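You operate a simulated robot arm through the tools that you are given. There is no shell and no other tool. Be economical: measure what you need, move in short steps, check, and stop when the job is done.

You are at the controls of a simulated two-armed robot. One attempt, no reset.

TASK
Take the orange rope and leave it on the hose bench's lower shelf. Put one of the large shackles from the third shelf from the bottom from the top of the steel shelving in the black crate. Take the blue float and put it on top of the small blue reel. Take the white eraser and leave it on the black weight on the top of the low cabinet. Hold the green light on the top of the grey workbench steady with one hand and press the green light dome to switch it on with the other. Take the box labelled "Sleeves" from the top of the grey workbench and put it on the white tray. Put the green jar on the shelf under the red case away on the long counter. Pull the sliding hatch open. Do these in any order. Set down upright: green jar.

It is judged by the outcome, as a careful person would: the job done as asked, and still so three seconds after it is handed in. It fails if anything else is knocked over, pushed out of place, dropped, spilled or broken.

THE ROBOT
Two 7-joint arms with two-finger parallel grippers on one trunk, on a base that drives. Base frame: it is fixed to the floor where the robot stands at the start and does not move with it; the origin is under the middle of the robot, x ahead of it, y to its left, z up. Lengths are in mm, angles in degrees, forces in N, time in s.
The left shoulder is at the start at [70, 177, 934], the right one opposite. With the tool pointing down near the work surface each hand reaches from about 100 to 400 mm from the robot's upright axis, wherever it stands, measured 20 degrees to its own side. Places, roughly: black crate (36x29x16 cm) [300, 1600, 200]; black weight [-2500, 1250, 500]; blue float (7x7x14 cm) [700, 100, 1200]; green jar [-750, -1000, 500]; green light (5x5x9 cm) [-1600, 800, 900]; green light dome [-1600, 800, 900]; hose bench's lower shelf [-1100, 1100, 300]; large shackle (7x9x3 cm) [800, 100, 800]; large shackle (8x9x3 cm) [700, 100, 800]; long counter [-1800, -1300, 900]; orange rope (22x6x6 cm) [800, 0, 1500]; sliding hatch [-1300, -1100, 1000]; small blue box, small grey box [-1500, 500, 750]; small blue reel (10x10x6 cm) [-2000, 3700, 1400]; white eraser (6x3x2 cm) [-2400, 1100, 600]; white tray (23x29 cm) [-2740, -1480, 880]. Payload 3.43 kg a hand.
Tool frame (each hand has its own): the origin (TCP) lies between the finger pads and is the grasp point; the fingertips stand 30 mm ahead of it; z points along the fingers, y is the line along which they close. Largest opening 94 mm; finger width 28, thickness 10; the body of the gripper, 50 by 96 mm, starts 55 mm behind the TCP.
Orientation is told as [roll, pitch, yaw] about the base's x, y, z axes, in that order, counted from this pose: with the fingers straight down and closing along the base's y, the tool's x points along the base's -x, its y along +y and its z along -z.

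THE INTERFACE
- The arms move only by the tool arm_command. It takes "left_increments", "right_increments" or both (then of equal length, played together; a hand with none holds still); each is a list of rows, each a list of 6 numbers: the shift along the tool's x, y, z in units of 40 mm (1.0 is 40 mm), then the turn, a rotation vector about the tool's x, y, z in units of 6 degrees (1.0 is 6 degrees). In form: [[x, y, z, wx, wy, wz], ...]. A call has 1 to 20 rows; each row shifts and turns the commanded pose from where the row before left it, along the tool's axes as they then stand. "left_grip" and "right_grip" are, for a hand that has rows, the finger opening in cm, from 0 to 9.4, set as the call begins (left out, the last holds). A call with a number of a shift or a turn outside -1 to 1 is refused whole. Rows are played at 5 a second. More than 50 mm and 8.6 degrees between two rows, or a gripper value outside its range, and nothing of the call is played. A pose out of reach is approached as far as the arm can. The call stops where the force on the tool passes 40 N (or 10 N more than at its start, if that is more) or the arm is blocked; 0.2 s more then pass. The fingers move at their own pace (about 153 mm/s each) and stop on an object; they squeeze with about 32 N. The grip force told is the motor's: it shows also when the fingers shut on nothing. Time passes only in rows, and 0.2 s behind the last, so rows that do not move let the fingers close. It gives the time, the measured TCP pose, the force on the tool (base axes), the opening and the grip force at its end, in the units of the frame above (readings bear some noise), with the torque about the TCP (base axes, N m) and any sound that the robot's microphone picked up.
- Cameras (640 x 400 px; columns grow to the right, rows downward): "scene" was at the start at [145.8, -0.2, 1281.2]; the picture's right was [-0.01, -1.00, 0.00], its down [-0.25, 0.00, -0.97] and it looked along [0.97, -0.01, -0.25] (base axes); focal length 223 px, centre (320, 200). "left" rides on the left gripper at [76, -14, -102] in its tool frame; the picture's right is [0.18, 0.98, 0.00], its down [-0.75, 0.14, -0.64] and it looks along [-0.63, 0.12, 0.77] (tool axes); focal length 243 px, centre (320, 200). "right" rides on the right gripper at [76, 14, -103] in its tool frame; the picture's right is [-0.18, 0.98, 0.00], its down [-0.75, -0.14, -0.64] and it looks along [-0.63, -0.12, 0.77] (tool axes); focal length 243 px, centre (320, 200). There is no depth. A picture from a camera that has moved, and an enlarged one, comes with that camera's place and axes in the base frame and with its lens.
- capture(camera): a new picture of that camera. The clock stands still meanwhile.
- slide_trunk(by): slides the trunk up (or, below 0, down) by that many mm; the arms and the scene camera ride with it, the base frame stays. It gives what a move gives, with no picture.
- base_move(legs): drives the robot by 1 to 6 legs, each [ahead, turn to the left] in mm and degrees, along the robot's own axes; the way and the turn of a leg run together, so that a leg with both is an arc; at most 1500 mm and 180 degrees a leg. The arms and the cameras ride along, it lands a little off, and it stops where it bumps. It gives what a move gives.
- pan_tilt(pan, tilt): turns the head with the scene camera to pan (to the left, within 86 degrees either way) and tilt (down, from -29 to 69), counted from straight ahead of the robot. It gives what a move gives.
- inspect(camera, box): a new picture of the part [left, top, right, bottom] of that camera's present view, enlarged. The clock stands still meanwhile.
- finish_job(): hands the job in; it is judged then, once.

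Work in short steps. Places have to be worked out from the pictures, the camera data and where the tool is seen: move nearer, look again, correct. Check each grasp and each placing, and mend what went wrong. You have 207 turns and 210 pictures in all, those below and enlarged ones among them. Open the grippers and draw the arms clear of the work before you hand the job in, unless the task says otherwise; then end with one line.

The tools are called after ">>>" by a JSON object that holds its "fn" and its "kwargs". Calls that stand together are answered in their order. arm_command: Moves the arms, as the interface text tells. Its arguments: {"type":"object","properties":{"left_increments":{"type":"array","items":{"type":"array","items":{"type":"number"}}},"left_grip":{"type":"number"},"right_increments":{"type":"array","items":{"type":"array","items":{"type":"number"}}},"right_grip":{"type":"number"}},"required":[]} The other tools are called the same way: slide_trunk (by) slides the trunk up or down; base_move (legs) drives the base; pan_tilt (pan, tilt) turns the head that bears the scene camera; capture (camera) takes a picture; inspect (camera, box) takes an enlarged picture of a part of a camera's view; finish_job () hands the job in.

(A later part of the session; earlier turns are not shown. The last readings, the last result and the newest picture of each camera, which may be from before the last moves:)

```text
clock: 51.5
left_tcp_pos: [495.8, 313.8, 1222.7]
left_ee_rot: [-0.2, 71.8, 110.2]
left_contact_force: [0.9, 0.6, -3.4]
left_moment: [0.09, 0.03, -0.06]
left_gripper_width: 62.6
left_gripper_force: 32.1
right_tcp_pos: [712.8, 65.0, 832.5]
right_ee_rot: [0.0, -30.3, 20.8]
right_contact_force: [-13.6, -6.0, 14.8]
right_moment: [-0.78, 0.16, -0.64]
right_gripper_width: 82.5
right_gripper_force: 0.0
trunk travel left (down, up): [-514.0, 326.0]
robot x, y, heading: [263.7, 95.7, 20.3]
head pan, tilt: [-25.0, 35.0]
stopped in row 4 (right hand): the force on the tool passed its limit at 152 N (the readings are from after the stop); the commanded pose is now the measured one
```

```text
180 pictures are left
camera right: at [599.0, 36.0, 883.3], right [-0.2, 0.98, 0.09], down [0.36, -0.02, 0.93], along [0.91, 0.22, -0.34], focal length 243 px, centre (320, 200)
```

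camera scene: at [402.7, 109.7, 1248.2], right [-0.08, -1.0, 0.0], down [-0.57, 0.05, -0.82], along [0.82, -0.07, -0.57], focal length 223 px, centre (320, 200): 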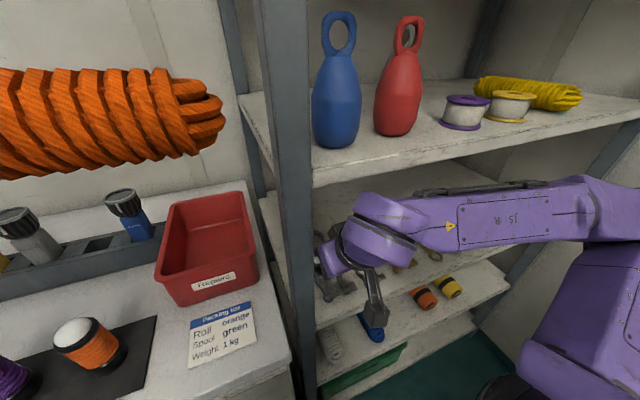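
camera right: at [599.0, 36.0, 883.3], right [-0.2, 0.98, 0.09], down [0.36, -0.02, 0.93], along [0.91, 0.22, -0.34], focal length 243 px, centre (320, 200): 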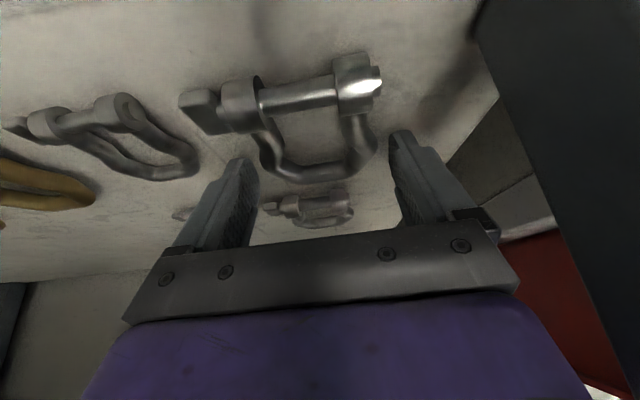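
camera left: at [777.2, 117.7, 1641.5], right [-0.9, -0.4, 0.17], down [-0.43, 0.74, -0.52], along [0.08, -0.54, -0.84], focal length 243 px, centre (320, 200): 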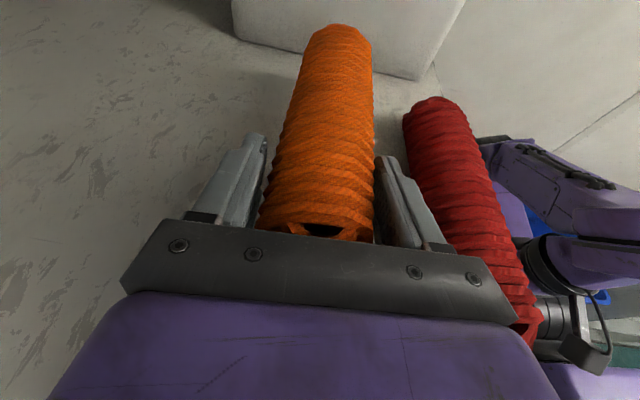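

The fingertips touched the shelf, whose top is therefore about z=799; they straddle the bow. I back off 3 mm and close.

>>> {"fn": "arm_command", "kwargs": {"right_increments": [[-0.03, 0, -0.1, 0, 0, 0], [0, 0, 0, 0, 0, 0], [0, 0, 0, 0, 0, 0], [0, 0, 0, 0, 0, 0], [0, 0, 0, 0, 0, 0]], "right_grip": 3}}

>>> {"fn": "capture", "kwargs": {"camera": "right"}}

```text
clock: 52.7
left_tcp_pos: [498.5, 313.3, 1222.5]
left_ee_rot: [0.1, 71.9, 110.4]
left_contact_force: [-0.2, 0.5, -1.4]
left_moment: [0.12, 0.01, 0.03]
left_gripper_width: 62.8
left_gripper_force: 32.6
right_tcp_pos: [714.9, 63.8, 836.0]
right_ee_rot: [0.1, -30.3, 20.7]
right_contact_force: [0.0, -0.7, -2.3]
right_moment: [0.03, -0.01, -0.01]
right_gripper_width: 61.8
right_gripper_force: 31.7
trunk travel left (down, up): [-514.0, 326.0]
robot x, y, heading: [262.2, 94.6, 20.3]
head pan, tilt: [-25.0, 35.0]
```

```text
179 pictures are left
camera right: at [599.8, 35.7, 885.9], right [-0.2, 0.98, 0.09], down [0.36, -0.02, 0.93], along [0.91, 0.22, -0.35], focal length 243 px, centre (320, 200)
```

right: 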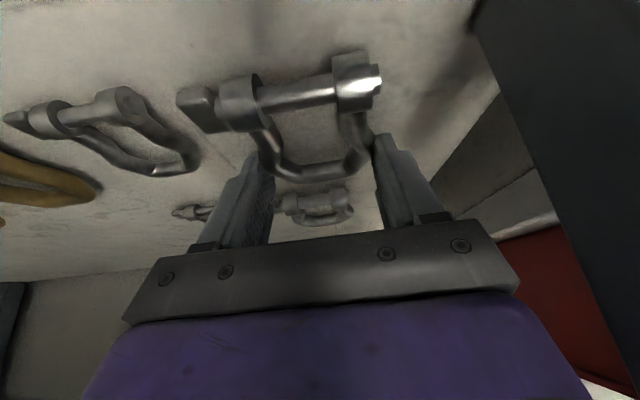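

The fingers stopped at 62 mm on the bow. I lift 40 mm and check the hold.

>>> {"fn": "arm_command", "kwargs": {"right_increments": [[-0.25, 0, -0.43, 0, 0, 0], [-0.25, 0, -0.43, 0, 0, 0], [0, 0, 0, 0, 0, 0]]}}

>>> {"fn": "capture", "kwargs": {"camera": "right"}}

```text
clock: 53.5
left_tcp_pos: [497.8, 313.4, 1222.1]
left_ee_rot: [0.0, 72.0, 110.5]
left_contact_force: [-0.1, 0.4, -1.7]
left_moment: [0.08, 0.06, -0.01]
left_gripper_width: 62.8
left_gripper_force: 31.6
right_tcp_pos: [716.0, 65.3, 877.0]
right_ee_rot: [0.0, -30.2, 20.7]
right_contact_force: [-1.2, 0.0, -3.2]
right_moment: [-0.01, -0.03, 0.05]
right_gripper_width: 61.9
right_gripper_force: 32.2
trunk travel left (down, up): [-514.0, 326.0]
robot x, y, heading: [263.3, 96.1, 20.5]
head pan, tilt: [-25.0, 35.0]
```

```text
178 pictures are left
camera right: at [601.3, 37.4, 927.3], right [-0.2, 0.98, 0.09], down [0.36, -0.02, 0.93], along [0.91, 0.22, -0.35], focal length 243 px, centre (320, 200)
```

right: 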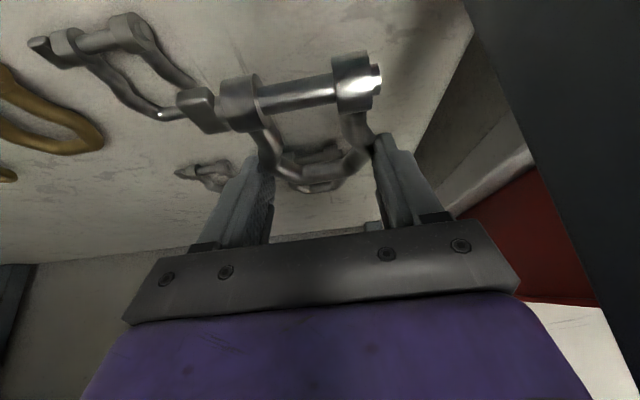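

The shackle is firmly held. I back the base straight out by 290 mm, which carries both arms clear of the shelving, and look left for the route to the black crate.

>>> {"fn": "base_move", "kwargs": {"legs": [[-290, 0]]}}

>>> {"fn": "pan_tilt", "kwargs": {"pan": 85, "tilt": 25}}

>>> {"fn": "capture", "kwargs": {"camera": "scene"}}

>>> {"fn": "pan_tilt", "kwargs": {"pan": 45, "tilt": 45}}

>>> {"fn": "capture", "kwargs": {"camera": "scene"}}

```text
clock: 55.5
left_tcp_pos: [228.9, 213.7, 1222.2]
left_ee_rot: [0.0, 72.1, 110.5]
left_contact_force: [0.2, -0.3, -1.1]
left_moment: [0.11, 0.03, -0.01]
left_gripper_width: 62.7
left_gripper_force: 31.7
right_tcp_pos: [447.1, -34.7, 876.6]
right_ee_rot: [0.0, -30.2, 20.8]
right_contact_force: [0.1, -0.1, -3.2]
right_moment: [0.02, -0.04, 0.02]
right_gripper_width: 61.7
right_gripper_force: 31.9
trunk travel left (down, up): [-514.0, 326.0]
robot x, y, heading: [-5.1, -2.7, 20.3]
head pan, tilt: [-25.0, 35.0]
```

```text
clock: 57.4
left_tcp_pos: [228.5, 214.3, 1222.2]
left_ee_rot: [0.1, 71.9, 110.5]
left_contact_force: [0.5, 0.8, -3.2]
left_moment: [0.12, 0.04, 0.01]
left_gripper_width: 62.9
left_gripper_force: 31.9
right_tcp_pos: [446.5, -34.1, 876.5]
right_ee_rot: [0.0, -30.2, 20.7]
right_contact_force: [0.2, -0.8, -2.9]
right_moment: [0.0, -0.01, 0.02]
right_gripper_width: 61.7
right_gripper_force: 32.5
trunk travel left (down, up): [-514.0, 326.0]
robot x, y, heading: [-6.0, -0.3, 20.6]
head pan, tilt: [85.0, 25.0]
```

```text
177 pictures are left
camera scene: at [20.7, 105.3, 1264.1], right [0.96, 0.26, 0.0], down [0.11, -0.41, -0.91], along [-0.24, 0.87, -0.42], focal length 223 px, centre (320, 200)
```

scene: 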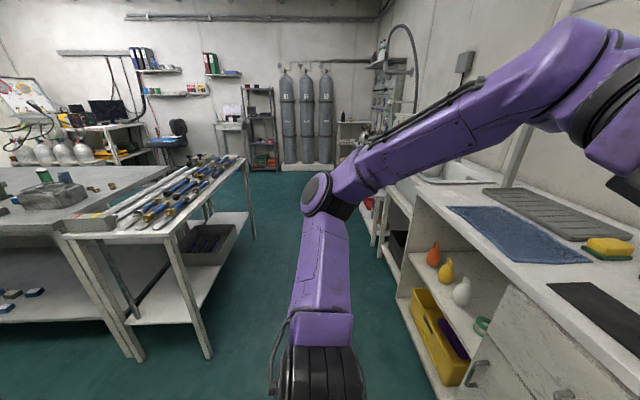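

```text
clock: 58.5
left_tcp_pos: [228.5, 214.0, 1221.3]
left_ee_rot: [0.2, 71.9, 110.5]
left_contact_force: [-0.8, -0.3, -3.3]
left_moment: [0.09, 0.03, 0.03]
left_gripper_width: 62.9
left_gripper_force: 32.4
right_tcp_pos: [447.1, -34.8, 876.3]
right_ee_rot: [0.0, -30.2, 20.7]
right_contact_force: [-0.2, -0.4, -3.5]
right_moment: [0.01, -0.01, 0.03]
right_gripper_width: 61.4
right_gripper_force: 31.9
trunk travel left (down, up): [-514.0, 326.0]
robot x, y, heading: [-6.0, -1.5, 20.5]
head pan, tilt: [45.0, 45.0]
```

```text
176 pictures are left
camera scene: at [78.8, 90.5, 1233.6], right [0.91, -0.42, 0.0], down [-0.29, -0.64, -0.71], along [0.29, 0.64, -0.71], focal length 223 px, centre (320, 200)
```

scene: 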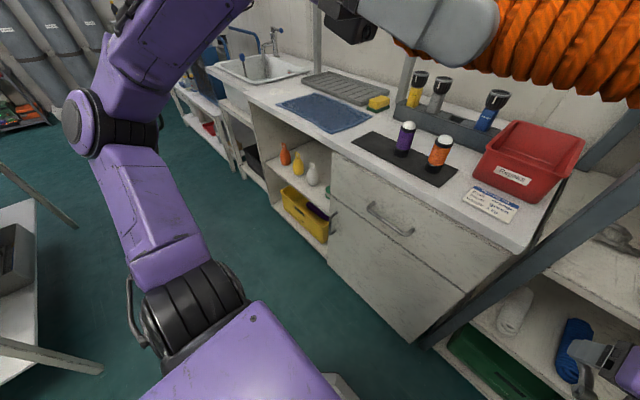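

The corridor between the hose bench (left) and the counter (right) is about 1 m wide, and the black crate sits under the counter near the sink. I turn left 90° and drive along the corridor.

>>> {"fn": "base_move", "kwargs": {"legs": [[0, 90], [1450, 0]]}}

>>> {"fn": "pan_tilt", "kwargs": {"pan": -80, "tilt": 35}}

>>> {"fn": "capture", "kwargs": {"camera": "scene"}}

>>> {"fn": "pan_tilt", "kwargs": {"pan": 60, "tilt": 35}}

>>> {"fn": "capture", "kwargs": {"camera": "scene"}}

```text
clock: 69.5
left_tcp_pos: [-826.2, 1511.5, 1223.2]
left_ee_rot: [0.1, 72.0, -154.6]
left_contact_force: [-0.4, 0.6, -2.7]
left_moment: [-0.05, 0.12, -0.01]
left_gripper_width: 62.7
left_gripper_force: 32.3
right_tcp_pos: [-596.8, 1748.7, 876.8]
right_ee_rot: [0.0, -30.2, 115.6]
right_contact_force: [-0.1, 0.5, -1.8]
right_moment: [0.01, 0.02, 0.01]
right_gripper_width: 61.6
right_gripper_force: 32.2
trunk travel left (down, up): [-514.0, 326.0]
robot x, y, heading: [-593.1, 1299.4, 115.0]
head pan, tilt: [45.0, 45.0]
```

```text
clock: 71.5
left_tcp_pos: [-825.3, 1510.4, 1221.2]
left_ee_rot: [0.1, 72.0, -154.8]
left_contact_force: [0.2, 0.0, -2.9]
left_moment: [-0.06, 0.12, -0.01]
left_gripper_width: 62.9
left_gripper_force: 31.7
right_tcp_pos: [-597.0, 1748.3, 877.8]
right_ee_rot: [0.0, -30.2, 115.5]
right_contact_force: [-0.1, 0.6, -3.1]
right_moment: [0.01, 0.0, 0.0]
right_gripper_width: 61.4
right_gripper_force: 32.4
trunk travel left (down, up): [-514.0, 326.0]
robot x, y, heading: [-589.8, 1297.6, 115.2]
head pan, tilt: [-80.0, 35.0]
```

```text
175 pictures are left
camera scene: at [-538.5, 1393.1, 1248.4], right [0.58, -0.82, 0.0], down [-0.47, -0.33, -0.82], along [0.67, 0.47, -0.57], focal length 223 px, centre (320, 200)
```

scene: 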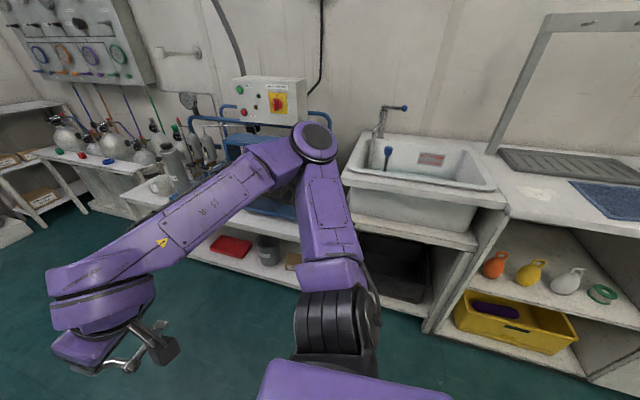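

```text
clock: 73.8
left_tcp_pos: [-826.6, 1510.8, 1222.3]
left_ee_rot: [0.1, 72.1, -154.9]
left_contact_force: [-0.7, -0.4, -2.3]
left_moment: [0.0, 0.08, 0.0]
left_gripper_width: 62.6
left_gripper_force: 31.7
right_tcp_pos: [-596.3, 1749.1, 875.9]
right_ee_rot: [0.0, -30.3, 115.5]
right_contact_force: [0.7, 0.4, -2.5]
right_moment: [0.02, 0.01, -0.01]
right_gripper_width: 61.6
right_gripper_force: 32.0
trunk travel left (down, up): [-514.0, 326.0]
robot x, y, heading: [-590.5, 1298.9, 114.7]
head pan, tilt: [60.0, 35.0]
```

```text
174 pictures are left
camera scene: at [-698.2, 1349.9, 1248.4], right [0.09, 1.0, 0.0], down [0.57, -0.05, -0.82], along [-0.82, 0.07, -0.57], focal length 223 px, centre (320, 200)
```

scene: 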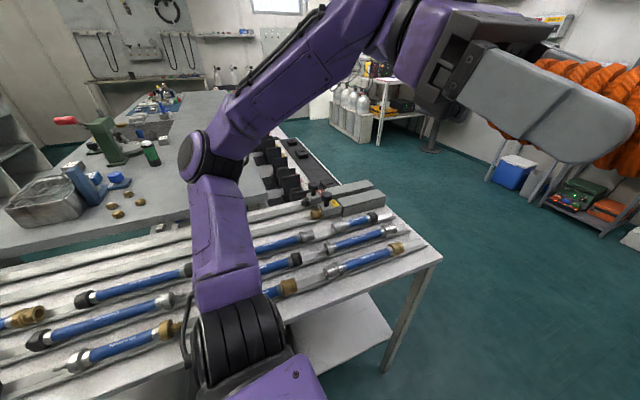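

The base landed at heading 115°. I turn right to face the counter and look at the crate under the sink.

>>> {"fn": "base_move", "kwargs": {"legs": [[0, -95]]}}

>>> {"fn": "slide_trunk", "kwargs": {"by": -350}}

>>> {"fn": "pan_tilt", "kwargs": {"pan": -10, "tilt": 30}}

>>> {"fn": "capture", "kwargs": {"camera": "scene"}}

```text
clock: 78.2
left_tcp_pos: [-360.0, 1511.8, 1222.3]
left_ee_rot: [0.1, 72.0, 110.9]
left_contact_force: [0.0, 0.3, -2.2]
left_moment: [0.14, 0.04, -0.01]
left_gripper_width: 62.5
left_gripper_force: 32.6
right_tcp_pos: [-139.1, 1267.3, 876.8]
right_ee_rot: [0.0, -30.2, 21.3]
right_contact_force: [0.1, -0.8, -2.6]
right_moment: [0.0, -0.08, 0.02]
right_gripper_width: 61.6
right_gripper_force: 31.6
trunk travel left (down, up): [-514.0, 326.0]
robot x, y, heading: [-592.1, 1298.8, 20.6]
head pan, tilt: [60.0, 35.0]
```

```text
clock: 81.6
left_tcp_pos: [-359.8, 1513.6, 871.7]
left_ee_rot: [0.1, 72.0, 110.9]
left_contact_force: [0.0, -1.1, -2.6]
left_moment: [0.09, 0.04, -0.01]
left_gripper_width: 63.0
left_gripper_force: 32.2
right_tcp_pos: [-139.4, 1267.2, 525.9]
right_ee_rot: [0.0, -30.3, 21.2]
right_contact_force: [-0.5, 0.2, -3.5]
right_moment: [0.03, -0.01, -0.02]
right_gripper_width: 61.3
right_gripper_force: 32.3
trunk travel left (down, up): [-164.0, 676.0]
robot x, y, heading: [-593.7, 1301.0, 20.6]
head pan, tilt: [60.0, 35.0]
```

```text
clock: 83.0
left_tcp_pos: [-359.2, 1512.9, 871.8]
left_ee_rot: [0.1, 72.0, 110.8]
left_contact_force: [-0.1, 0.0, -3.6]
left_moment: [0.12, 0.01, -0.01]
left_gripper_width: 62.9
left_gripper_force: 31.6
right_tcp_pos: [-140.3, 1265.7, 526.6]
right_ee_rot: [0.0, -30.2, 21.2]
right_contact_force: [-0.6, -0.4, -3.0]
right_moment: [0.01, -0.01, 0.02]
right_gripper_width: 61.6
right_gripper_force: 32.1
trunk travel left (down, up): [-164.0, 676.0]
robot x, y, heading: [-593.5, 1292.8, 20.9]
head pan, tilt: [-10.0, 30.0]
```

```text
173 pictures are left
camera scene: at [-453.2, 1331.5, 906.1], right [0.19, -0.98, 0.0], down [-0.49, -0.09, -0.87], along [0.85, 0.16, -0.5], focal length 223 px, centre (320, 200)
```

scene: 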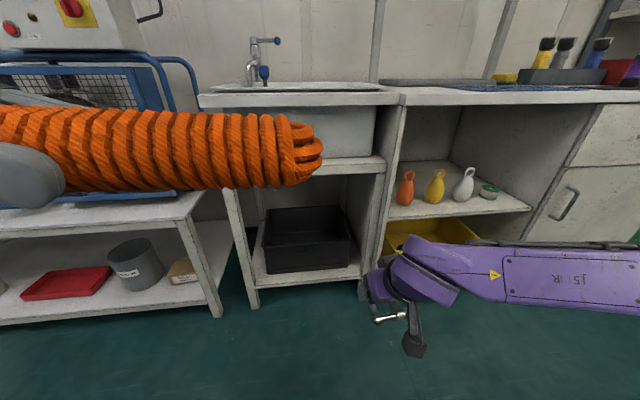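

The crate is under the sink: front rim near u=775, centre about v=1328, rim height 280. There is clearance under the rail at about z=609. I drive 290 mm forward, lower the right hand to z≈350, and look before reaching in.

>>> {"fn": "base_move", "kwargs": {"legs": [[290, 0]]}}

>>> {"fn": "arm_command", "kwargs": {"right_increments": [[0.437, 0.45, 0.76, 0, 0, 0], [0.437, 0.45, 0.76, 0, 0, 0], [0.437, 0.45, 0.76, 0, 0, 0], [0.437, 0.45, 0.76, 0, 0, 0], [0.437, 0.45, 0.76, 0, 0, 0]]}}

>>> {"fn": "capture", "kwargs": {"camera": "scene"}}

>>> {"fn": "capture", "kwargs": {"camera": "right"}}

```text
clock: 85.0
left_tcp_pos: [-95.9, 1614.6, 871.8]
left_ee_rot: [0.2, 71.9, 110.9]
left_contact_force: [0.6, 0.6, -1.8]
left_moment: [0.12, 0.03, -0.02]
left_gripper_width: 62.8
left_gripper_force: 32.1
right_tcp_pos: [124.5, 1367.6, 526.7]
right_ee_rot: [-0.1, -30.2, 21.2]
right_contact_force: [-0.4, -1.2, -2.9]
right_moment: [0.0, -0.03, -0.02]
right_gripper_width: 61.7
right_gripper_force: 31.9
trunk travel left (down, up): [-164.0, 676.0]
robot x, y, heading: [-326.1, 1398.6, 21.1]
head pan, tilt: [-10.0, 30.0]
```

```text
clock: 86.2
left_tcp_pos: [-95.6, 1614.4, 871.4]
left_ee_rot: [0.1, 72.0, 110.9]
left_contact_force: [-0.3, -0.4, -1.4]
left_moment: [0.15, 0.04, 0.01]
left_gripper_width: 62.8
left_gripper_force: 32.2
right_tcp_pos: [93.6, 1454.4, 348.9]
right_ee_rot: [0.0, -30.2, 21.2]
right_contact_force: [0.0, 0.4, -2.4]
right_moment: [0.02, -0.01, 0.01]
right_gripper_width: 61.6
right_gripper_force: 31.8
trunk travel left (down, up): [-164.0, 676.0]
robot x, y, heading: [-325.7, 1399.7, 20.7]
head pan, tilt: [-10.0, 30.0]
```

```text
172 pictures are left
camera scene: at [-188.5, 1432.6, 906.1], right [0.19, -0.98, 0.0], down [-0.49, -0.09, -0.87], along [0.85, 0.16, -0.5], focal length 223 px, centre (320, 200)
```

scene: 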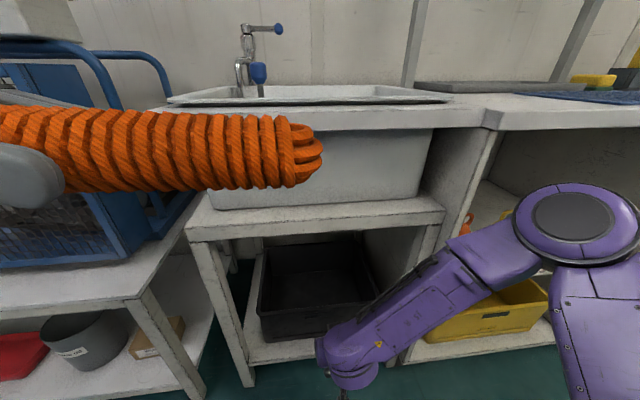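

```text
171 pictures are left
camera right: at [-20.3, 1425.0, 398.8], right [-0.21, 0.97, 0.09], down [0.36, -0.01, 0.93], along [0.91, 0.23, -0.35], focal length 243 px, centre (320, 200)
```

right: 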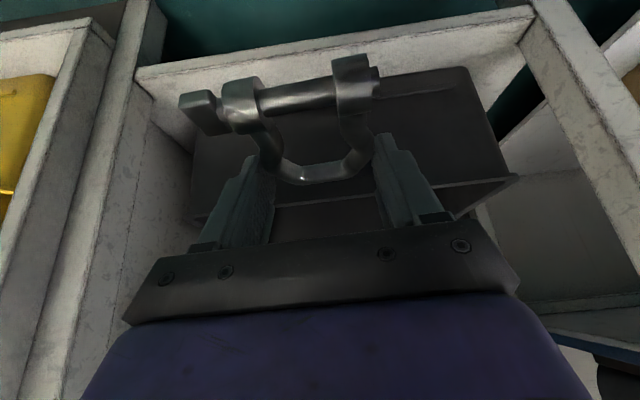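

The crate spans about u 739–1030, v 1160–1515, and the hand is well aligned at v=1332. I reach forward over the rim at this height.

>>> {"fn": "arm_command", "kwargs": {"right_increments": [[-0.79, 0, 0.456, 0, 0, 0], [-0.79, 0, 0.456, 0, 0, 0], [-0.79, 0, 0.456, 0, 0, 0], [-0.79, 0, 0.456, 0, 0, 0], [-0.79, 0, 0.456, 0, 0, 0], [-0.79, 0, 0.456, 0, 0, 0], [-0.79, 0, 0.456, 0, 0, 0]]}}

>>> {"fn": "capture", "kwargs": {"camera": "scene"}}

>>> {"fn": "capture", "kwargs": {"camera": "right"}}

```text
clock: 87.8
left_tcp_pos: [-104.9, 1609.8, 875.1]
left_ee_rot: [-2.1, 71.8, 109.1]
left_contact_force: [0.5, -0.1, -2.0]
left_moment: [0.1, 0.01, -0.02]
left_gripper_width: 62.8
left_gripper_force: 32.1
right_tcp_pos: [318.1, 1542.1, 350.9]
right_ee_rot: [-0.2, -30.1, 22.0]
right_contact_force: [-0.1, -0.5, -3.6]
right_moment: [0.03, 0.02, -0.03]
right_gripper_width: 61.4
right_gripper_force: 31.9
trunk travel left (down, up): [-164.0, 676.0]
robot x, y, heading: [-326.9, 1394.5, 20.4]
head pan, tilt: [-10.0, 30.0]
```

```text
170 pictures are left
camera scene: at [-199.7, 1426.0, 906.6], right [0.18, -0.98, 0.0], down [-0.48, -0.09, -0.87], along [0.86, 0.16, -0.49], focal length 223 px, centre (320, 200)
```

scene: 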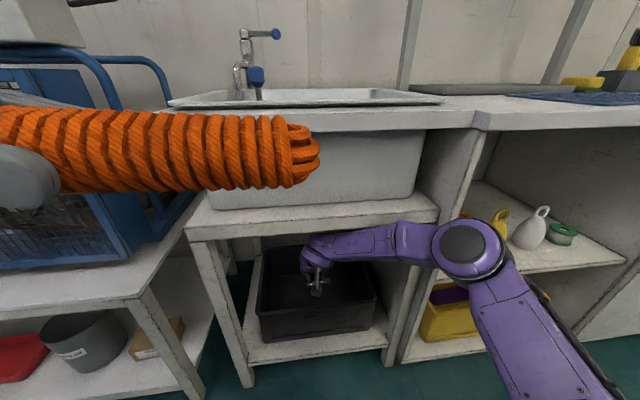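

```text
169 pictures are left
camera right: at [204.3, 1513.8, 401.2], right [-0.22, 0.97, 0.09], down [0.36, -0.01, 0.93], along [0.91, 0.24, -0.35], focal length 243 px, centre (320, 200)
```

right: 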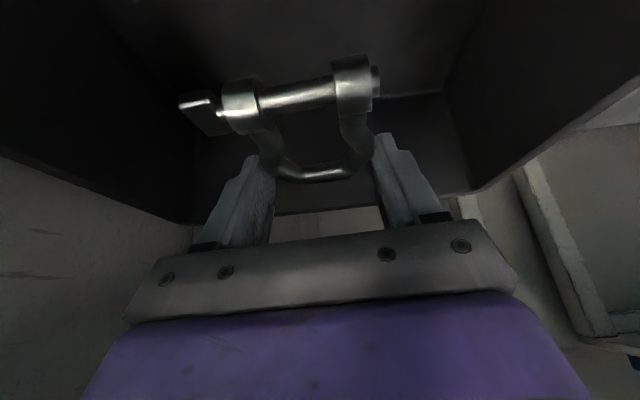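

The shackle is over the crate's interior. I lower it to about z=235 and release.

>>> {"fn": "arm_command", "kwargs": {"right_increments": [[0.4, 0, 0.8, 0, 0, 0], [0.4, 0, 0.8, 0, 0, 0], [0.4, 0, 0.7, 0, 0, 0], [0, 0, 0, 0, 0, 0]]}}

>>> {"fn": "arm_command", "kwargs": {"right_increments": [[0, 0, 0, 0, 0, 0], [0, 0, 0, 0, 0, 0], [0, 0, 0, 0, 0, 0], [-0.3, 0, -0.8, 0, 0, 0], [-0.4, 0, -0.8, 0, 0, 0], [-0.4, 0, -0.7, 0, 0, 0], [0, 0, 0, 0, 0, 0]], "right_grip": 9}}

>>> {"fn": "capture", "kwargs": {"camera": "right"}}

>>> {"fn": "capture", "kwargs": {"camera": "scene"}}

```text
clock: 88.6
left_tcp_pos: [-93.4, 1614.1, 871.5]
left_ee_rot: [0.2, 71.8, 111.0]
left_contact_force: [0.3, -0.1, -2.3]
left_moment: [0.12, 0.02, 0.01]
left_gripper_width: 62.8
left_gripper_force: 31.9
right_tcp_pos: [342.7, 1549.9, 271.7]
right_ee_rot: [0.6, -31.3, 20.4]
right_contact_force: [-2.3, -3.1, 22.5]
right_moment: [-0.91, 3.21, 0.32]
right_gripper_width: 61.9
right_gripper_force: 31.6
trunk travel left (down, up): [-164.0, 676.0]
robot x, y, heading: [-327.7, 1397.8, 20.9]
head pan, tilt: [-10.0, 30.0]
stopped in row 3 (right hand): the force on the tool passed its limit at 73 N (the readings are from after the stop); the commanded pose is now the measured one
```

```text
clock: 90.4
left_tcp_pos: [-90.4, 1611.6, 871.8]
left_ee_rot: [1.1, 71.6, 111.7]
left_contact_force: [-0.2, -0.1, -2.1]
left_moment: [0.17, 0.06, -0.02]
left_gripper_width: 62.8
left_gripper_force: 31.8
right_tcp_pos: [315.7, 1544.7, 341.1]
right_ee_rot: [-0.1, -28.1, 22.0]
right_contact_force: [0.4, -0.9, -0.4]
right_moment: [0.0, -0.02, -0.04]
right_gripper_width: 90.1
right_gripper_force: 0.1
trunk travel left (down, up): [-164.0, 676.0]
robot x, y, heading: [-328.2, 1395.1, 21.3]
head pan, tilt: [-10.0, 30.0]
stopped in row 7 (right hand): the arm was blocked; the commanded pose is now the measured one
```

```text
168 pictures are left
camera right: at [203.0, 1514.8, 395.5], right [-0.22, 0.97, 0.09], down [0.39, 0.01, 0.92], along [0.9, 0.23, -0.38], focal length 243 px, centre (320, 200)
```

right: 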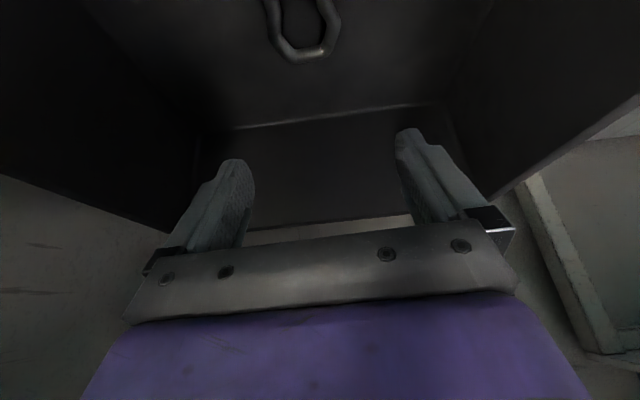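

```text
167 pictures are left
camera scene: at [-185.6, 1431.6, 907.5], right [0.19, -0.98, 0.0], down [-0.49, -0.09, -0.86], along [0.85, 0.17, -0.5], focal length 223 px, centre (320, 200)
```

scene: 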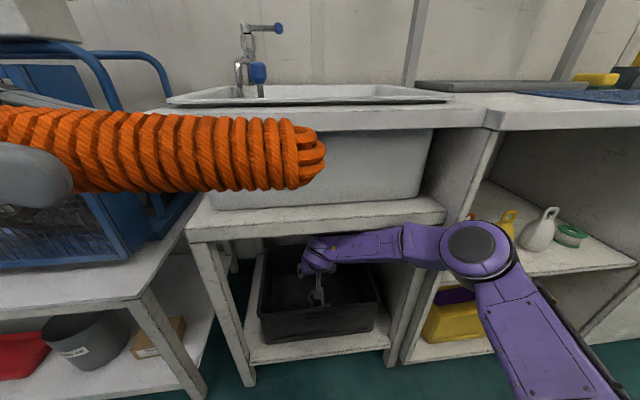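

The shackle lies on the crate's floor and the crate hasn't moved. I back the base out by 320 mm with the hand at its present height, above the rim.

>>> {"fn": "base_move", "kwargs": {"legs": [[-150, 0], [-170, 0]]}}

>>> {"fn": "capture", "kwargs": {"camera": "scene"}}

```text
clock: 92.8
left_tcp_pos: [-397.5, 1497.8, 871.3]
left_ee_rot: [0.4, 71.8, 111.0]
left_contact_force: [-0.4, 0.3, -2.0]
left_moment: [0.1, 0.08, 0.01]
left_gripper_width: 62.6
left_gripper_force: 31.7
right_tcp_pos: [15.3, 1428.7, 347.5]
right_ee_rot: [-0.1, -29.1, 21.6]
right_contact_force: [0.5, -0.4, 1.2]
right_moment: [0.03, -0.02, -0.03]
right_gripper_width: 90.2
right_gripper_force: 0.0
trunk travel left (down, up): [-164.0, 676.0]
robot x, y, heading: [-630.9, 1280.7, 20.9]
head pan, tilt: [-10.0, 30.0]
```

```text
166 pictures are left
camera scene: at [-491.8, 1316.5, 906.2], right [0.19, -0.98, 0.0], down [-0.49, -0.1, -0.87], along [0.85, 0.16, -0.5], focal length 223 px, centre (320, 200)
```

scene: 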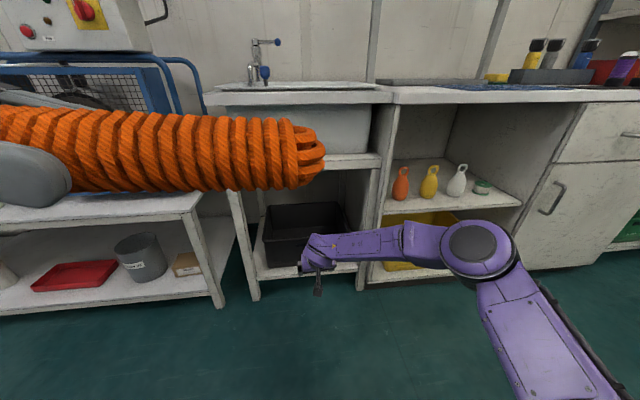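

The hand is clear. I pull the right hand in, move off from the bench behind me, and turn round to face the hose bench.

>>> {"fn": "arm_command", "kwargs": {"right_increments": [[0.78, 0, -0.45, 0, 0, 0], [0.78, 0, -0.45, 0, 0, 0], [0.78, 0, -0.45, 0, 0, 0], [0.78, 0, -0.45, 0, 0, 0], [0.78, 0, -0.45, 0, 0, 0], [0.78, 0, -0.45, 0, 0, 0], [0.78, 0, -0.45, 0, 0, 0], [0.78, 0, -0.45, 0, 0, 0]]}}

>>> {"fn": "base_move", "kwargs": {"legs": [[200, 0], [0, 180]]}}

>>> {"fn": "pan_tilt", "kwargs": {"pan": 0, "tilt": 30}}

>>> {"fn": "capture", "kwargs": {"camera": "scene"}}

```text
clock: 94.6
left_tcp_pos: [-396.1, 1496.9, 871.8]
left_ee_rot: [0.4, 71.9, 111.0]
left_contact_force: [0.4, 0.4, -2.6]
left_moment: [0.12, 0.07, 0.02]
left_gripper_width: 62.8
left_gripper_force: 31.6
right_tcp_pos: [-251.6, 1322.5, 353.4]
right_ee_rot: [0.0, -29.0, 21.5]
right_contact_force: [-0.1, -0.1, 0.3]
right_moment: [0.02, 0.02, -0.02]
right_gripper_width: 90.0
right_gripper_force: 0.0
trunk travel left (down, up): [-164.0, 676.0]
robot x, y, heading: [-629.2, 1281.6, 21.2]
head pan, tilt: [-10.0, 30.0]
```

```text
clock: 99.7
left_tcp_pos: [-570.5, 1648.3, 864.8]
left_ee_rot: [4.4, 70.4, -172.9]
left_contact_force: [-5.2, -3.2, -1.2]
left_moment: [0.08, -0.04, 0.18]
left_gripper_width: 62.6
left_gripper_force: 31.4
right_tcp_pos: [-368.7, 1725.7, 351.0]
right_ee_rot: [0.4, -28.9, 93.8]
right_contact_force: [1.3, -0.3, 1.0]
right_moment: [-0.03, 0.03, 0.02]
right_gripper_width: 90.2
right_gripper_force: 0.0
trunk travel left (down, up): [-164.0, 676.0]
robot x, y, heading: [-447.2, 1355.9, 92.1]
head pan, tilt: [-10.0, 30.0]
stopped in leg 2: the robot was blocked; the commanded pose is now the measured one
```

```text
clock: 100.4
left_tcp_pos: [-572.4, 1649.5, 864.1]
left_ee_rot: [4.6, 70.7, -172.5]
left_contact_force: [0.4, -0.1, -2.4]
left_moment: [-0.01, 0.08, -0.02]
left_gripper_width: 62.8
left_gripper_force: 32.4
right_tcp_pos: [-369.4, 1726.4, 349.8]
right_ee_rot: [0.5, -28.6, 93.9]
right_contact_force: [-0.3, -0.1, -1.0]
right_moment: [-0.01, -0.01, -0.03]
right_gripper_width: 90.1
right_gripper_force: 0.0
trunk travel left (down, up): [-164.0, 676.0]
robot x, y, heading: [-440.7, 1352.6, 92.3]
head pan, tilt: [0.0, 30.0]
```

```text
165 pictures are left
camera scene: at [-440.9, 1498.0, 904.9], right [1.0, 0.04, -0.01], down [0.01, -0.5, -0.86], along [-0.04, 0.86, -0.5], focal length 223 px, centre (320, 200)
```

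scene: 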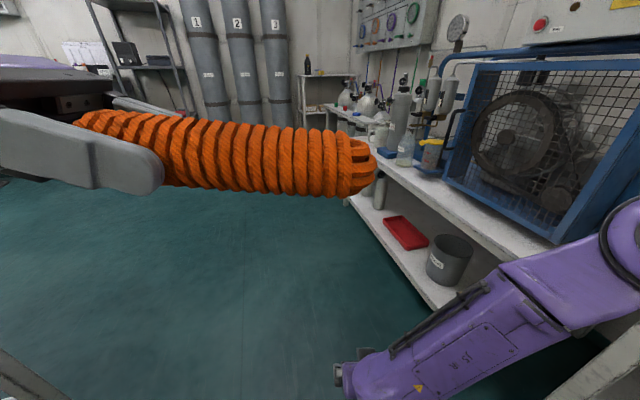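

The turn was blocked, likely by the left arm against the hose bench. I look left.

>>> {"fn": "pan_tilt", "kwargs": {"pan": 70, "tilt": 35}}

>>> {"fn": "capture", "kwargs": {"camera": "scene"}}

>>> {"fn": "capture", "kwargs": {"camera": "left"}}

```text
clock: 101.8
left_tcp_pos: [-573.7, 1649.1, 863.8]
left_ee_rot: [4.6, 70.8, -172.7]
left_contact_force: [-0.7, -0.3, -2.5]
left_moment: [0.0, 0.13, -0.03]
left_gripper_width: 62.9
left_gripper_force: 31.9
right_tcp_pos: [-369.2, 1726.2, 351.7]
right_ee_rot: [0.3, -28.7, 93.9]
right_contact_force: [0.6, -0.2, 0.6]
right_moment: [-0.02, -0.01, 0.02]
right_gripper_width: 90.2
right_gripper_force: 0.0
trunk travel left (down, up): [-164.0, 676.0]
robot x, y, heading: [-440.9, 1352.7, 92.2]
head pan, tilt: [70.0, 35.0]
```

```text
164 pictures are left
camera scene: at [-521.0, 1434.3, 899.0], right [0.3, 0.95, -0.01], down [0.54, -0.18, -0.82], along [-0.78, 0.25, -0.57], focal length 223 px, centre (320, 200)
```

scene: 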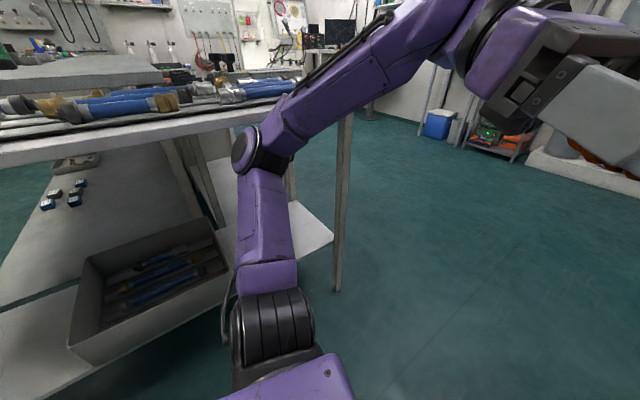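

```text
163 pictures are left
camera left: at [-645.4, 1662.4, 970.3], right [0.11, -0.97, 0.2], down [-0.85, -0.2, -0.5], along [0.52, -0.11, -0.85], focal length 243 px, centre (320, 200)
```

left: 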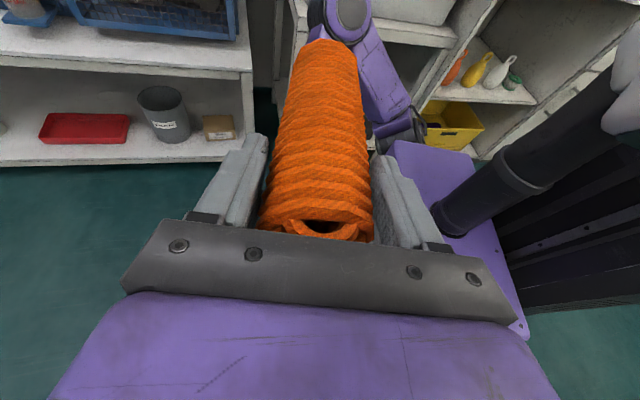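

The left elbow touched the bench's front edge; nothing seems shifted. The lower shelf is free at its right end (about v 1590–1950), so I'll lay the rope there with the hand pointing forward. First I turn right 35° to get clear.

>>> {"fn": "base_move", "kwargs": {"legs": [[0, -35]]}}

>>> {"fn": "arm_command", "kwargs": {"left_increments": [[0.31, 0, 0.95, 0, 0, 0], [0, -1, 0, 0, 0, 0], [0, -1, 0, 0, 0, 0], [0, -1, 0, 0, 0, 0], [0, -1, 0, 0, 0, 0], [0, 0, 0, 1, 0, 0], [0, 0, 0, 1, 0, 0], [0, 0, 0, 1, 0, 0], [0, 0, 0, 1, 0, 0], [0, 0, 0, 1, 0, 0], [0, 0, 0, 1, 0, 0], [0, 0, 0, 1, 0, 0], [0, 0, 0, 1, 0, 0], [0, 0, 0, 1, 0, 0], [0, 0, 0, 1, 0, 0], [0, 0, 0, 1, 0, 0], [0, 0, 0, 1, 0, 0], [0, 0, 0, 1, 0, 0], [0, 0, 0, 1, 0, 0], [0, 0, 0, 1, 0, 0]]}}

>>> {"fn": "pan_tilt", "kwargs": {"pan": 40, "tilt": 30}}

>>> {"fn": "capture", "kwargs": {"camera": "scene"}}

```text
clock: 103.9
left_tcp_pos: [-385.4, 1667.2, 864.2]
left_ee_rot: [3.7, 71.2, 151.1]
left_contact_force: [1.1, -1.0, -2.3]
left_moment: [0.12, 0.13, 0.01]
left_gripper_width: 62.9
left_gripper_force: 32.5
right_tcp_pos: [-168.9, 1612.8, 353.8]
right_ee_rot: [-0.1, -29.0, 58.8]
right_contact_force: [0.2, -0.4, 0.2]
right_moment: [0.0, -0.02, -0.01]
right_gripper_width: 90.1
right_gripper_force: 0.1
trunk travel left (down, up): [-164.0, 676.0]
robot x, y, heading: [-444.9, 1350.7, 57.3]
head pan, tilt: [70.0, 35.0]
```

```text
clock: 108.1
left_tcp_pos: [-186.1, 1977.0, 898.1]
left_ee_rot: [-87.4, 72.7, 149.6]
left_contact_force: [-0.1, 0.0, -2.2]
left_moment: [-0.1, 0.06, 0.0]
left_gripper_width: 62.8
left_gripper_force: 32.1
left hand out of reach, approached as far as the arm can: row 12, 13, 14, 15, 16, 17, 18, 19, 20
right_tcp_pos: [-170.4, 1612.5, 353.2]
right_ee_rot: [-0.4, -29.0, 58.9]
right_contact_force: [0.1, -0.1, 0.9]
right_moment: [-0.03, 0.0, 0.01]
right_gripper_width: 89.9
right_gripper_force: 0.1
trunk travel left (down, up): [-164.0, 676.0]
robot x, y, heading: [-445.0, 1348.3, 57.2]
head pan, tilt: [70.0, 35.0]
```

```text
clock: 109.0
left_tcp_pos: [-186.7, 1979.7, 893.3]
left_ee_rot: [-85.9, 72.5, 151.3]
left_contact_force: [-0.1, 0.2, -2.8]
left_moment: [-0.11, 0.05, -0.01]
left_gripper_width: 63.1
left_gripper_force: 32.5
right_tcp_pos: [-170.7, 1613.6, 353.5]
right_ee_rot: [-0.2, -29.0, 58.8]
right_contact_force: [0.1, 0.0, -0.8]
right_moment: [-0.02, 0.01, -0.01]
right_gripper_width: 90.0
right_gripper_force: 0.1
trunk travel left (down, up): [-164.0, 676.0]
robot x, y, heading: [-442.9, 1350.1, 57.3]
head pan, tilt: [40.0, 30.0]
```

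```text
162 pictures are left
camera scene: at [-425.5, 1483.1, 906.1], right [0.99, 0.13, 0.0], down [0.06, -0.5, -0.87], along [-0.11, 0.86, -0.5], focal length 223 px, centre (320, 200)
```

scene: 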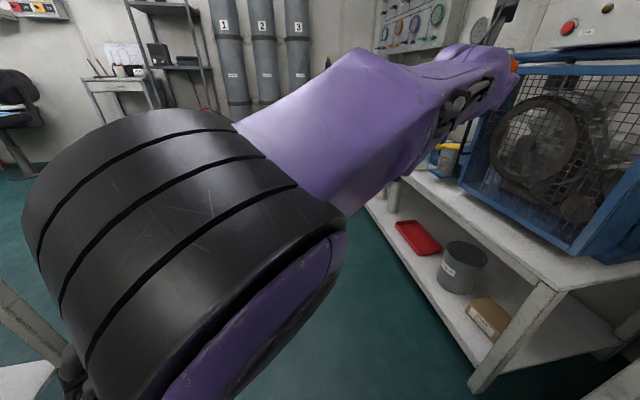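

The hand now points straight forward holding the rope. I pull it back towards me, level its roll and lower it, so I can turn freely to face the bench.

>>> {"fn": "arm_command", "kwargs": {"left_increments": [[0, 0, -1, 0, 0, -1], [0, 0, -1, 0, 0, -1], [0, 0, -1, 0, 0, -1], [0, 0, -1, 0, 0, 0], [0, 0, -1, 0, 0, 0], [-0.9, 0, 0, 0, 0, 0], [-0.9, 0, 0, 0, 0, 0], [-0.9, 0, 0, 0, 0, 0], [-0.9, 0, 0, 0, 0, 0], [-0.9, 0, 0, 0, 0, 0], [-0.9, 0, 0, 0, 0, 0], [-0.9, 0, 0, 0, 0, 0], [-0.9, 0, 0, 0, 0, 0]]}}

>>> {"fn": "capture", "kwargs": {"camera": "scene"}}

```text
clock: 111.8
left_tcp_pos: [-195.5, 1985.4, 628.4]
left_ee_rot: [-32.4, 88.6, -154.8]
left_contact_force: [-0.6, -0.2, -1.8]
left_moment: [-0.09, 0.09, 0.01]
left_gripper_width: 62.7
left_gripper_force: 32.0
left hand out of reach, approached as far as the arm can: row 1, 2, 3, 4, 5, 6, 7
right_tcp_pos: [-169.0, 1613.2, 353.5]
right_ee_rot: [-0.2, -28.9, 58.8]
right_contact_force: [0.1, -0.2, 0.4]
right_moment: [-0.02, 0.02, -0.01]
right_gripper_width: 90.0
right_gripper_force: 0.0
trunk travel left (down, up): [-164.0, 676.0]
robot x, y, heading: [-440.3, 1350.8, 57.0]
head pan, tilt: [40.0, 30.0]
```

```text
161 pictures are left
camera scene: at [-425.5, 1483.2, 906.2], right [0.99, 0.12, 0.0], down [0.06, -0.5, -0.87], along [-0.11, 0.86, -0.5], focal length 223 px, centre (320, 200)
```

scene: 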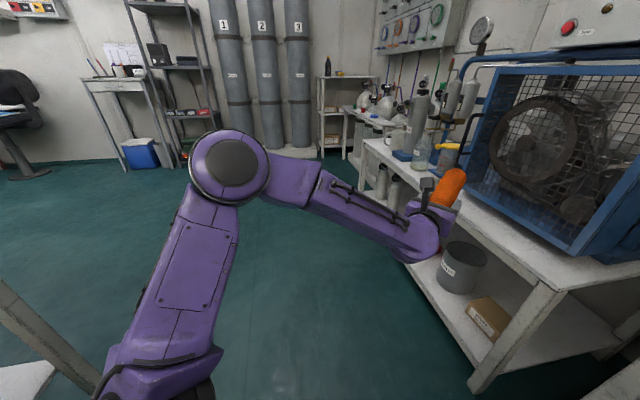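

The hand didn't retract because it was at a joint limit, but it is now lower and further in reach. I try pulling it back again.

>>> {"fn": "arm_command", "kwargs": {"left_increments": [[-0.3, 0, -0.8, 0, 0, 0], [-0.3, 0, -0.8, 0, 0, 0], [-0.3, 0, -0.8, 0, 0, 0], [-0.3, 0, -0.8, 0, 0, 0], [-0.3, 0, -0.8, 0, 0, 0], [-0.3, 0, -0.8, 0, 0, 0]]}}

>>> {"fn": "capture", "kwargs": {"camera": "left"}}

```text
clock: 113.2
left_tcp_pos: [-292.8, 1829.9, 558.5]
left_ee_rot: [-32.2, 88.6, -154.6]
left_contact_force: [-0.2, 0.9, -2.6]
left_moment: [-0.13, 0.08, 0.02]
left_gripper_width: 62.9
left_gripper_force: 31.8
left hand out of reach, approached as far as the arm can: row 6
right_tcp_pos: [-168.6, 1612.0, 353.7]
right_ee_rot: [-0.2, -28.8, 58.8]
right_contact_force: [0.5, 0.0, 0.7]
right_moment: [-0.01, -0.02, 0.06]
right_gripper_width: 89.9
right_gripper_force: 0.0
trunk travel left (down, up): [-164.0, 676.0]
robot x, y, heading: [-444.0, 1346.6, 57.2]
head pan, tilt: [40.0, 30.0]
```

```text
160 pictures are left
camera left: at [-357.3, 1752.0, 637.3], right [0.83, -0.52, 0.17], down [-0.24, -0.63, -0.74], along [0.5, 0.58, -0.65], focal length 243 px, centre (320, 200)
```

left: 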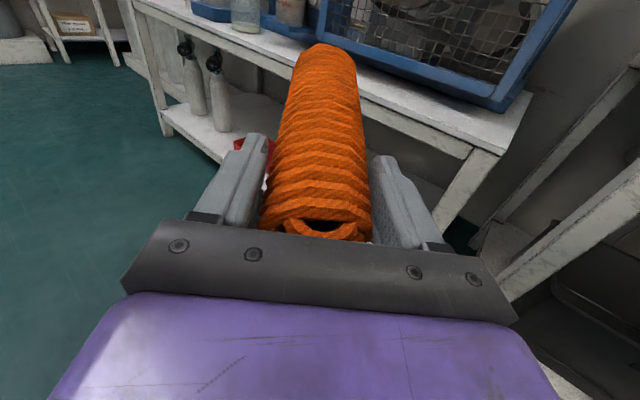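

The rope now sits about 490 mm ahead of me. There is open floor beyond the end of the hose bench, so I'll go round and lay the rope in from its short end. I drive on along the corridor in gentle legs.

>>> {"fn": "base_move", "kwargs": {"legs": [[0, 20], [250, 0], [0, 28], [800, 0]]}}

>>> {"fn": "pan_tilt", "kwargs": {"pan": 75, "tilt": 30}}

>>> {"fn": "capture", "kwargs": {"camera": "scene"}}

```text
clock: 121.4
left_tcp_pos: [-845.0, 2804.1, 558.4]
left_ee_rot: [-32.0, 88.5, -106.8]
left_contact_force: [-0.1, 0.0, -2.5]
left_moment: [-0.13, -0.04, 0.01]
left_gripper_width: 62.7
left_gripper_force: 32.6
right_tcp_pos: [-601.8, 2747.7, 352.8]
right_ee_rot: [-0.2, -29.0, 106.4]
right_contact_force: [-0.2, -0.5, -0.4]
right_moment: [0.02, -0.01, 0.0]
right_gripper_width: 90.0
right_gripper_force: 0.1
trunk travel left (down, up): [-164.0, 676.0]
robot x, y, heading: [-593.9, 2370.1, 104.8]
head pan, tilt: [40.0, 30.0]
```

```text
clock: 122.4
left_tcp_pos: [-844.9, 2804.3, 558.6]
left_ee_rot: [-31.7, 88.6, -106.7]
left_contact_force: [0.8, -0.5, -1.4]
left_moment: [-0.15, 0.01, -0.02]
left_gripper_width: 63.0
left_gripper_force: 31.8
right_tcp_pos: [-602.2, 2748.4, 352.6]
right_ee_rot: [-0.2, -29.0, 106.4]
right_contact_force: [0.5, -0.6, -0.1]
right_moment: [-0.01, 0.0, 0.01]
right_gripper_width: 90.1
right_gripper_force: 0.0
trunk travel left (down, up): [-164.0, 676.0]
robot x, y, heading: [-591.3, 2365.6, 104.9]
head pan, tilt: [75.0, 30.0]
```

```text
159 pictures are left
camera scene: at [-694.2, 2418.1, 906.2], right [0.01, 1.0, 0.0], down [0.5, 0.0, -0.87], along [-0.87, 0.0, -0.5], focal length 223 px, centre (320, 200)
```

scene: 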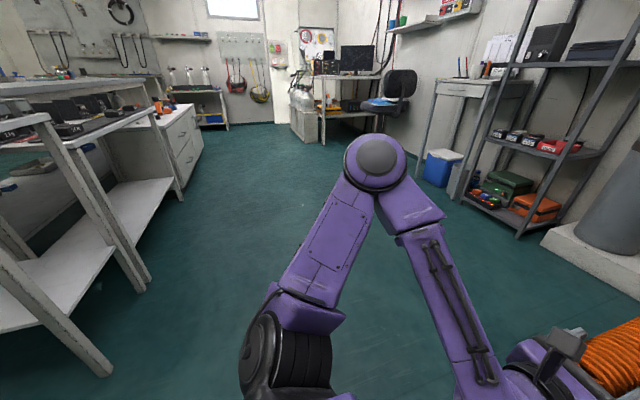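

The bench's end is at v≈1945 between u −431 and −787, and its lower shelf is at z≈267. I drive round to stand in front of that end, facing it.

>>> {"fn": "base_move", "kwargs": {"legs": [[180, 0], [0, 95], [1000, 0], [0, 90]]}}

>>> {"fn": "pan_tilt", "kwargs": {"pan": 0, "tilt": 35}}

>>> {"fn": "capture", "kwargs": {"camera": "scene"}}

```text
clock: 135.3
left_tcp_pos: [-1455.6, 1677.3, 558.0]
left_ee_rot: [-54.7, 88.2, 30.4]
left_contact_force: [-6.3, 4.1, -0.5]
left_moment: [0.08, -0.03, -0.76]
left_gripper_width: 80.0
left_gripper_force: 32.2
right_tcp_pos: [-1658.6, 1804.4, 353.3]
right_ee_rot: [-0.2, -29.0, -92.1]
right_contact_force: [1.7, -1.0, 0.7]
right_moment: [-0.04, 0.0, 0.02]
right_gripper_width: 89.9
right_gripper_force: 0.0
trunk travel left (down, up): [-164.0, 676.0]
robot x, y, heading: [-1548.0, 2166.0, -93.9]
head pan, tilt: [75.0, 30.0]
stopped in leg 4: the force on the tool passed its limit at 50 N (the readings are from after the stop); the commanded pose is now the measured one
```

```text
clock: 136.8
left_tcp_pos: [-1455.8, 1677.1, 559.0]
left_ee_rot: [-55.5, 88.1, 29.5]
left_contact_force: [-16.8, 12.0, -3.6]
left_moment: [0.31, -0.08, -2.18]
left_gripper_width: 80.3
left_gripper_force: 32.0
right_tcp_pos: [-1659.2, 1804.0, 354.0]
right_ee_rot: [0.0, -29.0, -91.9]
right_contact_force: [0.0, -1.3, 0.0]
right_moment: [0.01, 0.0, 0.02]
right_gripper_width: 90.1
right_gripper_force: 0.0
trunk travel left (down, up): [-164.0, 676.0]
robot x, y, heading: [-1550.5, 2168.6, -93.9]
head pan, tilt: [0.0, 35.0]
```

```text
158 pictures are left
camera scene: at [-1556.7, 2029.7, 898.5], right [-1.0, 0.07, 0.0], down [0.04, 0.57, -0.82], along [-0.05, -0.82, -0.57], focal length 223 px, centre (320, 200)
```

scene: 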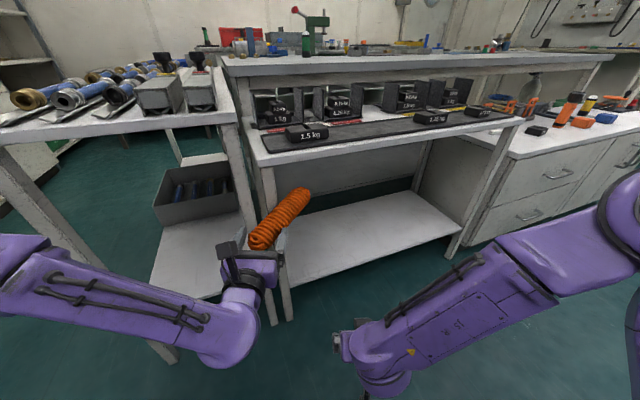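

The rope's tip ran against a bench leg and the grip was forced wider. I turn back right a little at once to relieve it and check the hold.

>>> {"fn": "base_move", "kwargs": {"legs": [[0, -8], [-120, 0]]}}

>>> {"fn": "capture", "kwargs": {"camera": "left"}}

>>> {"fn": "capture", "kwargs": {"camera": "scene"}}

```text
clock: 138.6
left_tcp_pos: [-1499.3, 1782.5, 558.9]
left_ee_rot: [-51.0, 88.4, 26.2]
left_contact_force: [1.0, 0.1, -2.0]
left_moment: [0.16, -0.05, 0.03]
left_gripper_width: 67.1
left_gripper_force: 32.0
right_tcp_pos: [-1684.6, 1938.9, 353.4]
right_ee_rot: [-0.2, -28.9, -100.2]
right_contact_force: [-0.6, 0.8, 0.4]
right_moment: [0.0, 0.02, 0.04]
right_gripper_width: 90.1
right_gripper_force: 0.0
trunk travel left (down, up): [-164.0, 676.0]
robot x, y, heading: [-1526.5, 2282.3, -102.0]
head pan, tilt: [0.0, 35.0]
```

```text
157 pictures are left
camera left: at [-1465.6, 1879.0, 637.2], right [-0.96, 0.22, 0.16], down [0.03, 0.67, -0.74], along [-0.27, -0.71, -0.65], focal length 243 px, centre (320, 200)
```

left: 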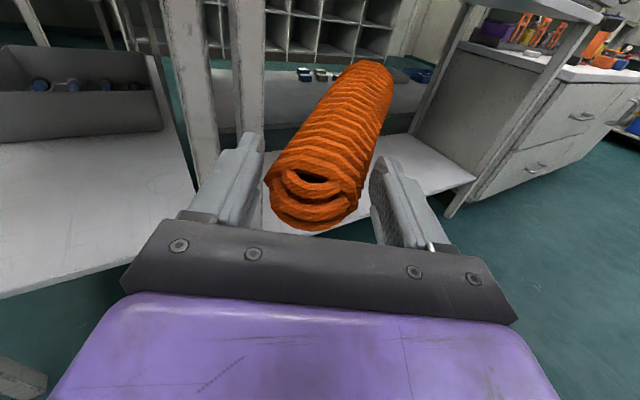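

```text
156 pictures are left
camera scene: at [-1550.4, 2147.2, 898.4], right [-0.98, 0.21, 0.0], down [0.12, 0.56, -0.82], along [-0.17, -0.8, -0.57], focal length 223 px, centre (320, 200)
```

scene: 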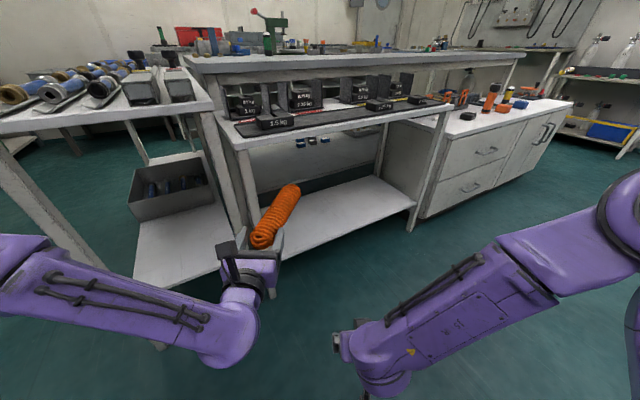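

The rope is still held (67 mm), just skewed about 20° to the right. I turn left to face the end of the bench from this safer distance.

>>> {"fn": "base_move", "kwargs": {"legs": [[0, 32]]}}

>>> {"fn": "capture", "kwargs": {"camera": "scene"}}

```text
clock: 140.6
left_tcp_pos: [-1238.8, 1871.0, 558.0]
left_ee_rot: [-50.6, 88.3, 58.7]
left_contact_force: [0.4, 0.3, -2.2]
left_moment: [0.19, 0.03, -0.01]
left_gripper_width: 66.6
left_gripper_force: 31.6
right_tcp_pos: [-1478.3, 1906.2, 354.4]
right_ee_rot: [-0.1, -29.1, -68.0]
right_contact_force: [0.2, 0.8, -0.2]
right_moment: [-0.03, 0.01, -0.02]
right_gripper_width: 90.0
right_gripper_force: 0.0
trunk travel left (down, up): [-164.0, 676.0]
robot x, y, heading: [-1521.9, 2282.1, -69.9]
head pan, tilt: [0.0, 35.0]
```

```text
155 pictures are left
camera scene: at [-1474.1, 2152.7, 898.4], right [-0.94, -0.34, 0.0], down [-0.2, 0.54, -0.82], along [0.28, -0.77, -0.57], focal length 223 px, centre (320, 200)
```

scene: 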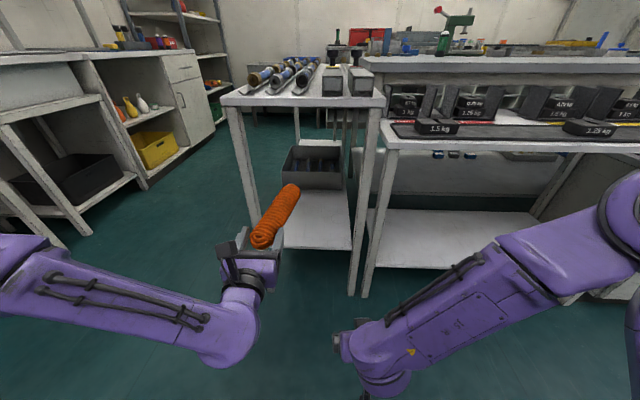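

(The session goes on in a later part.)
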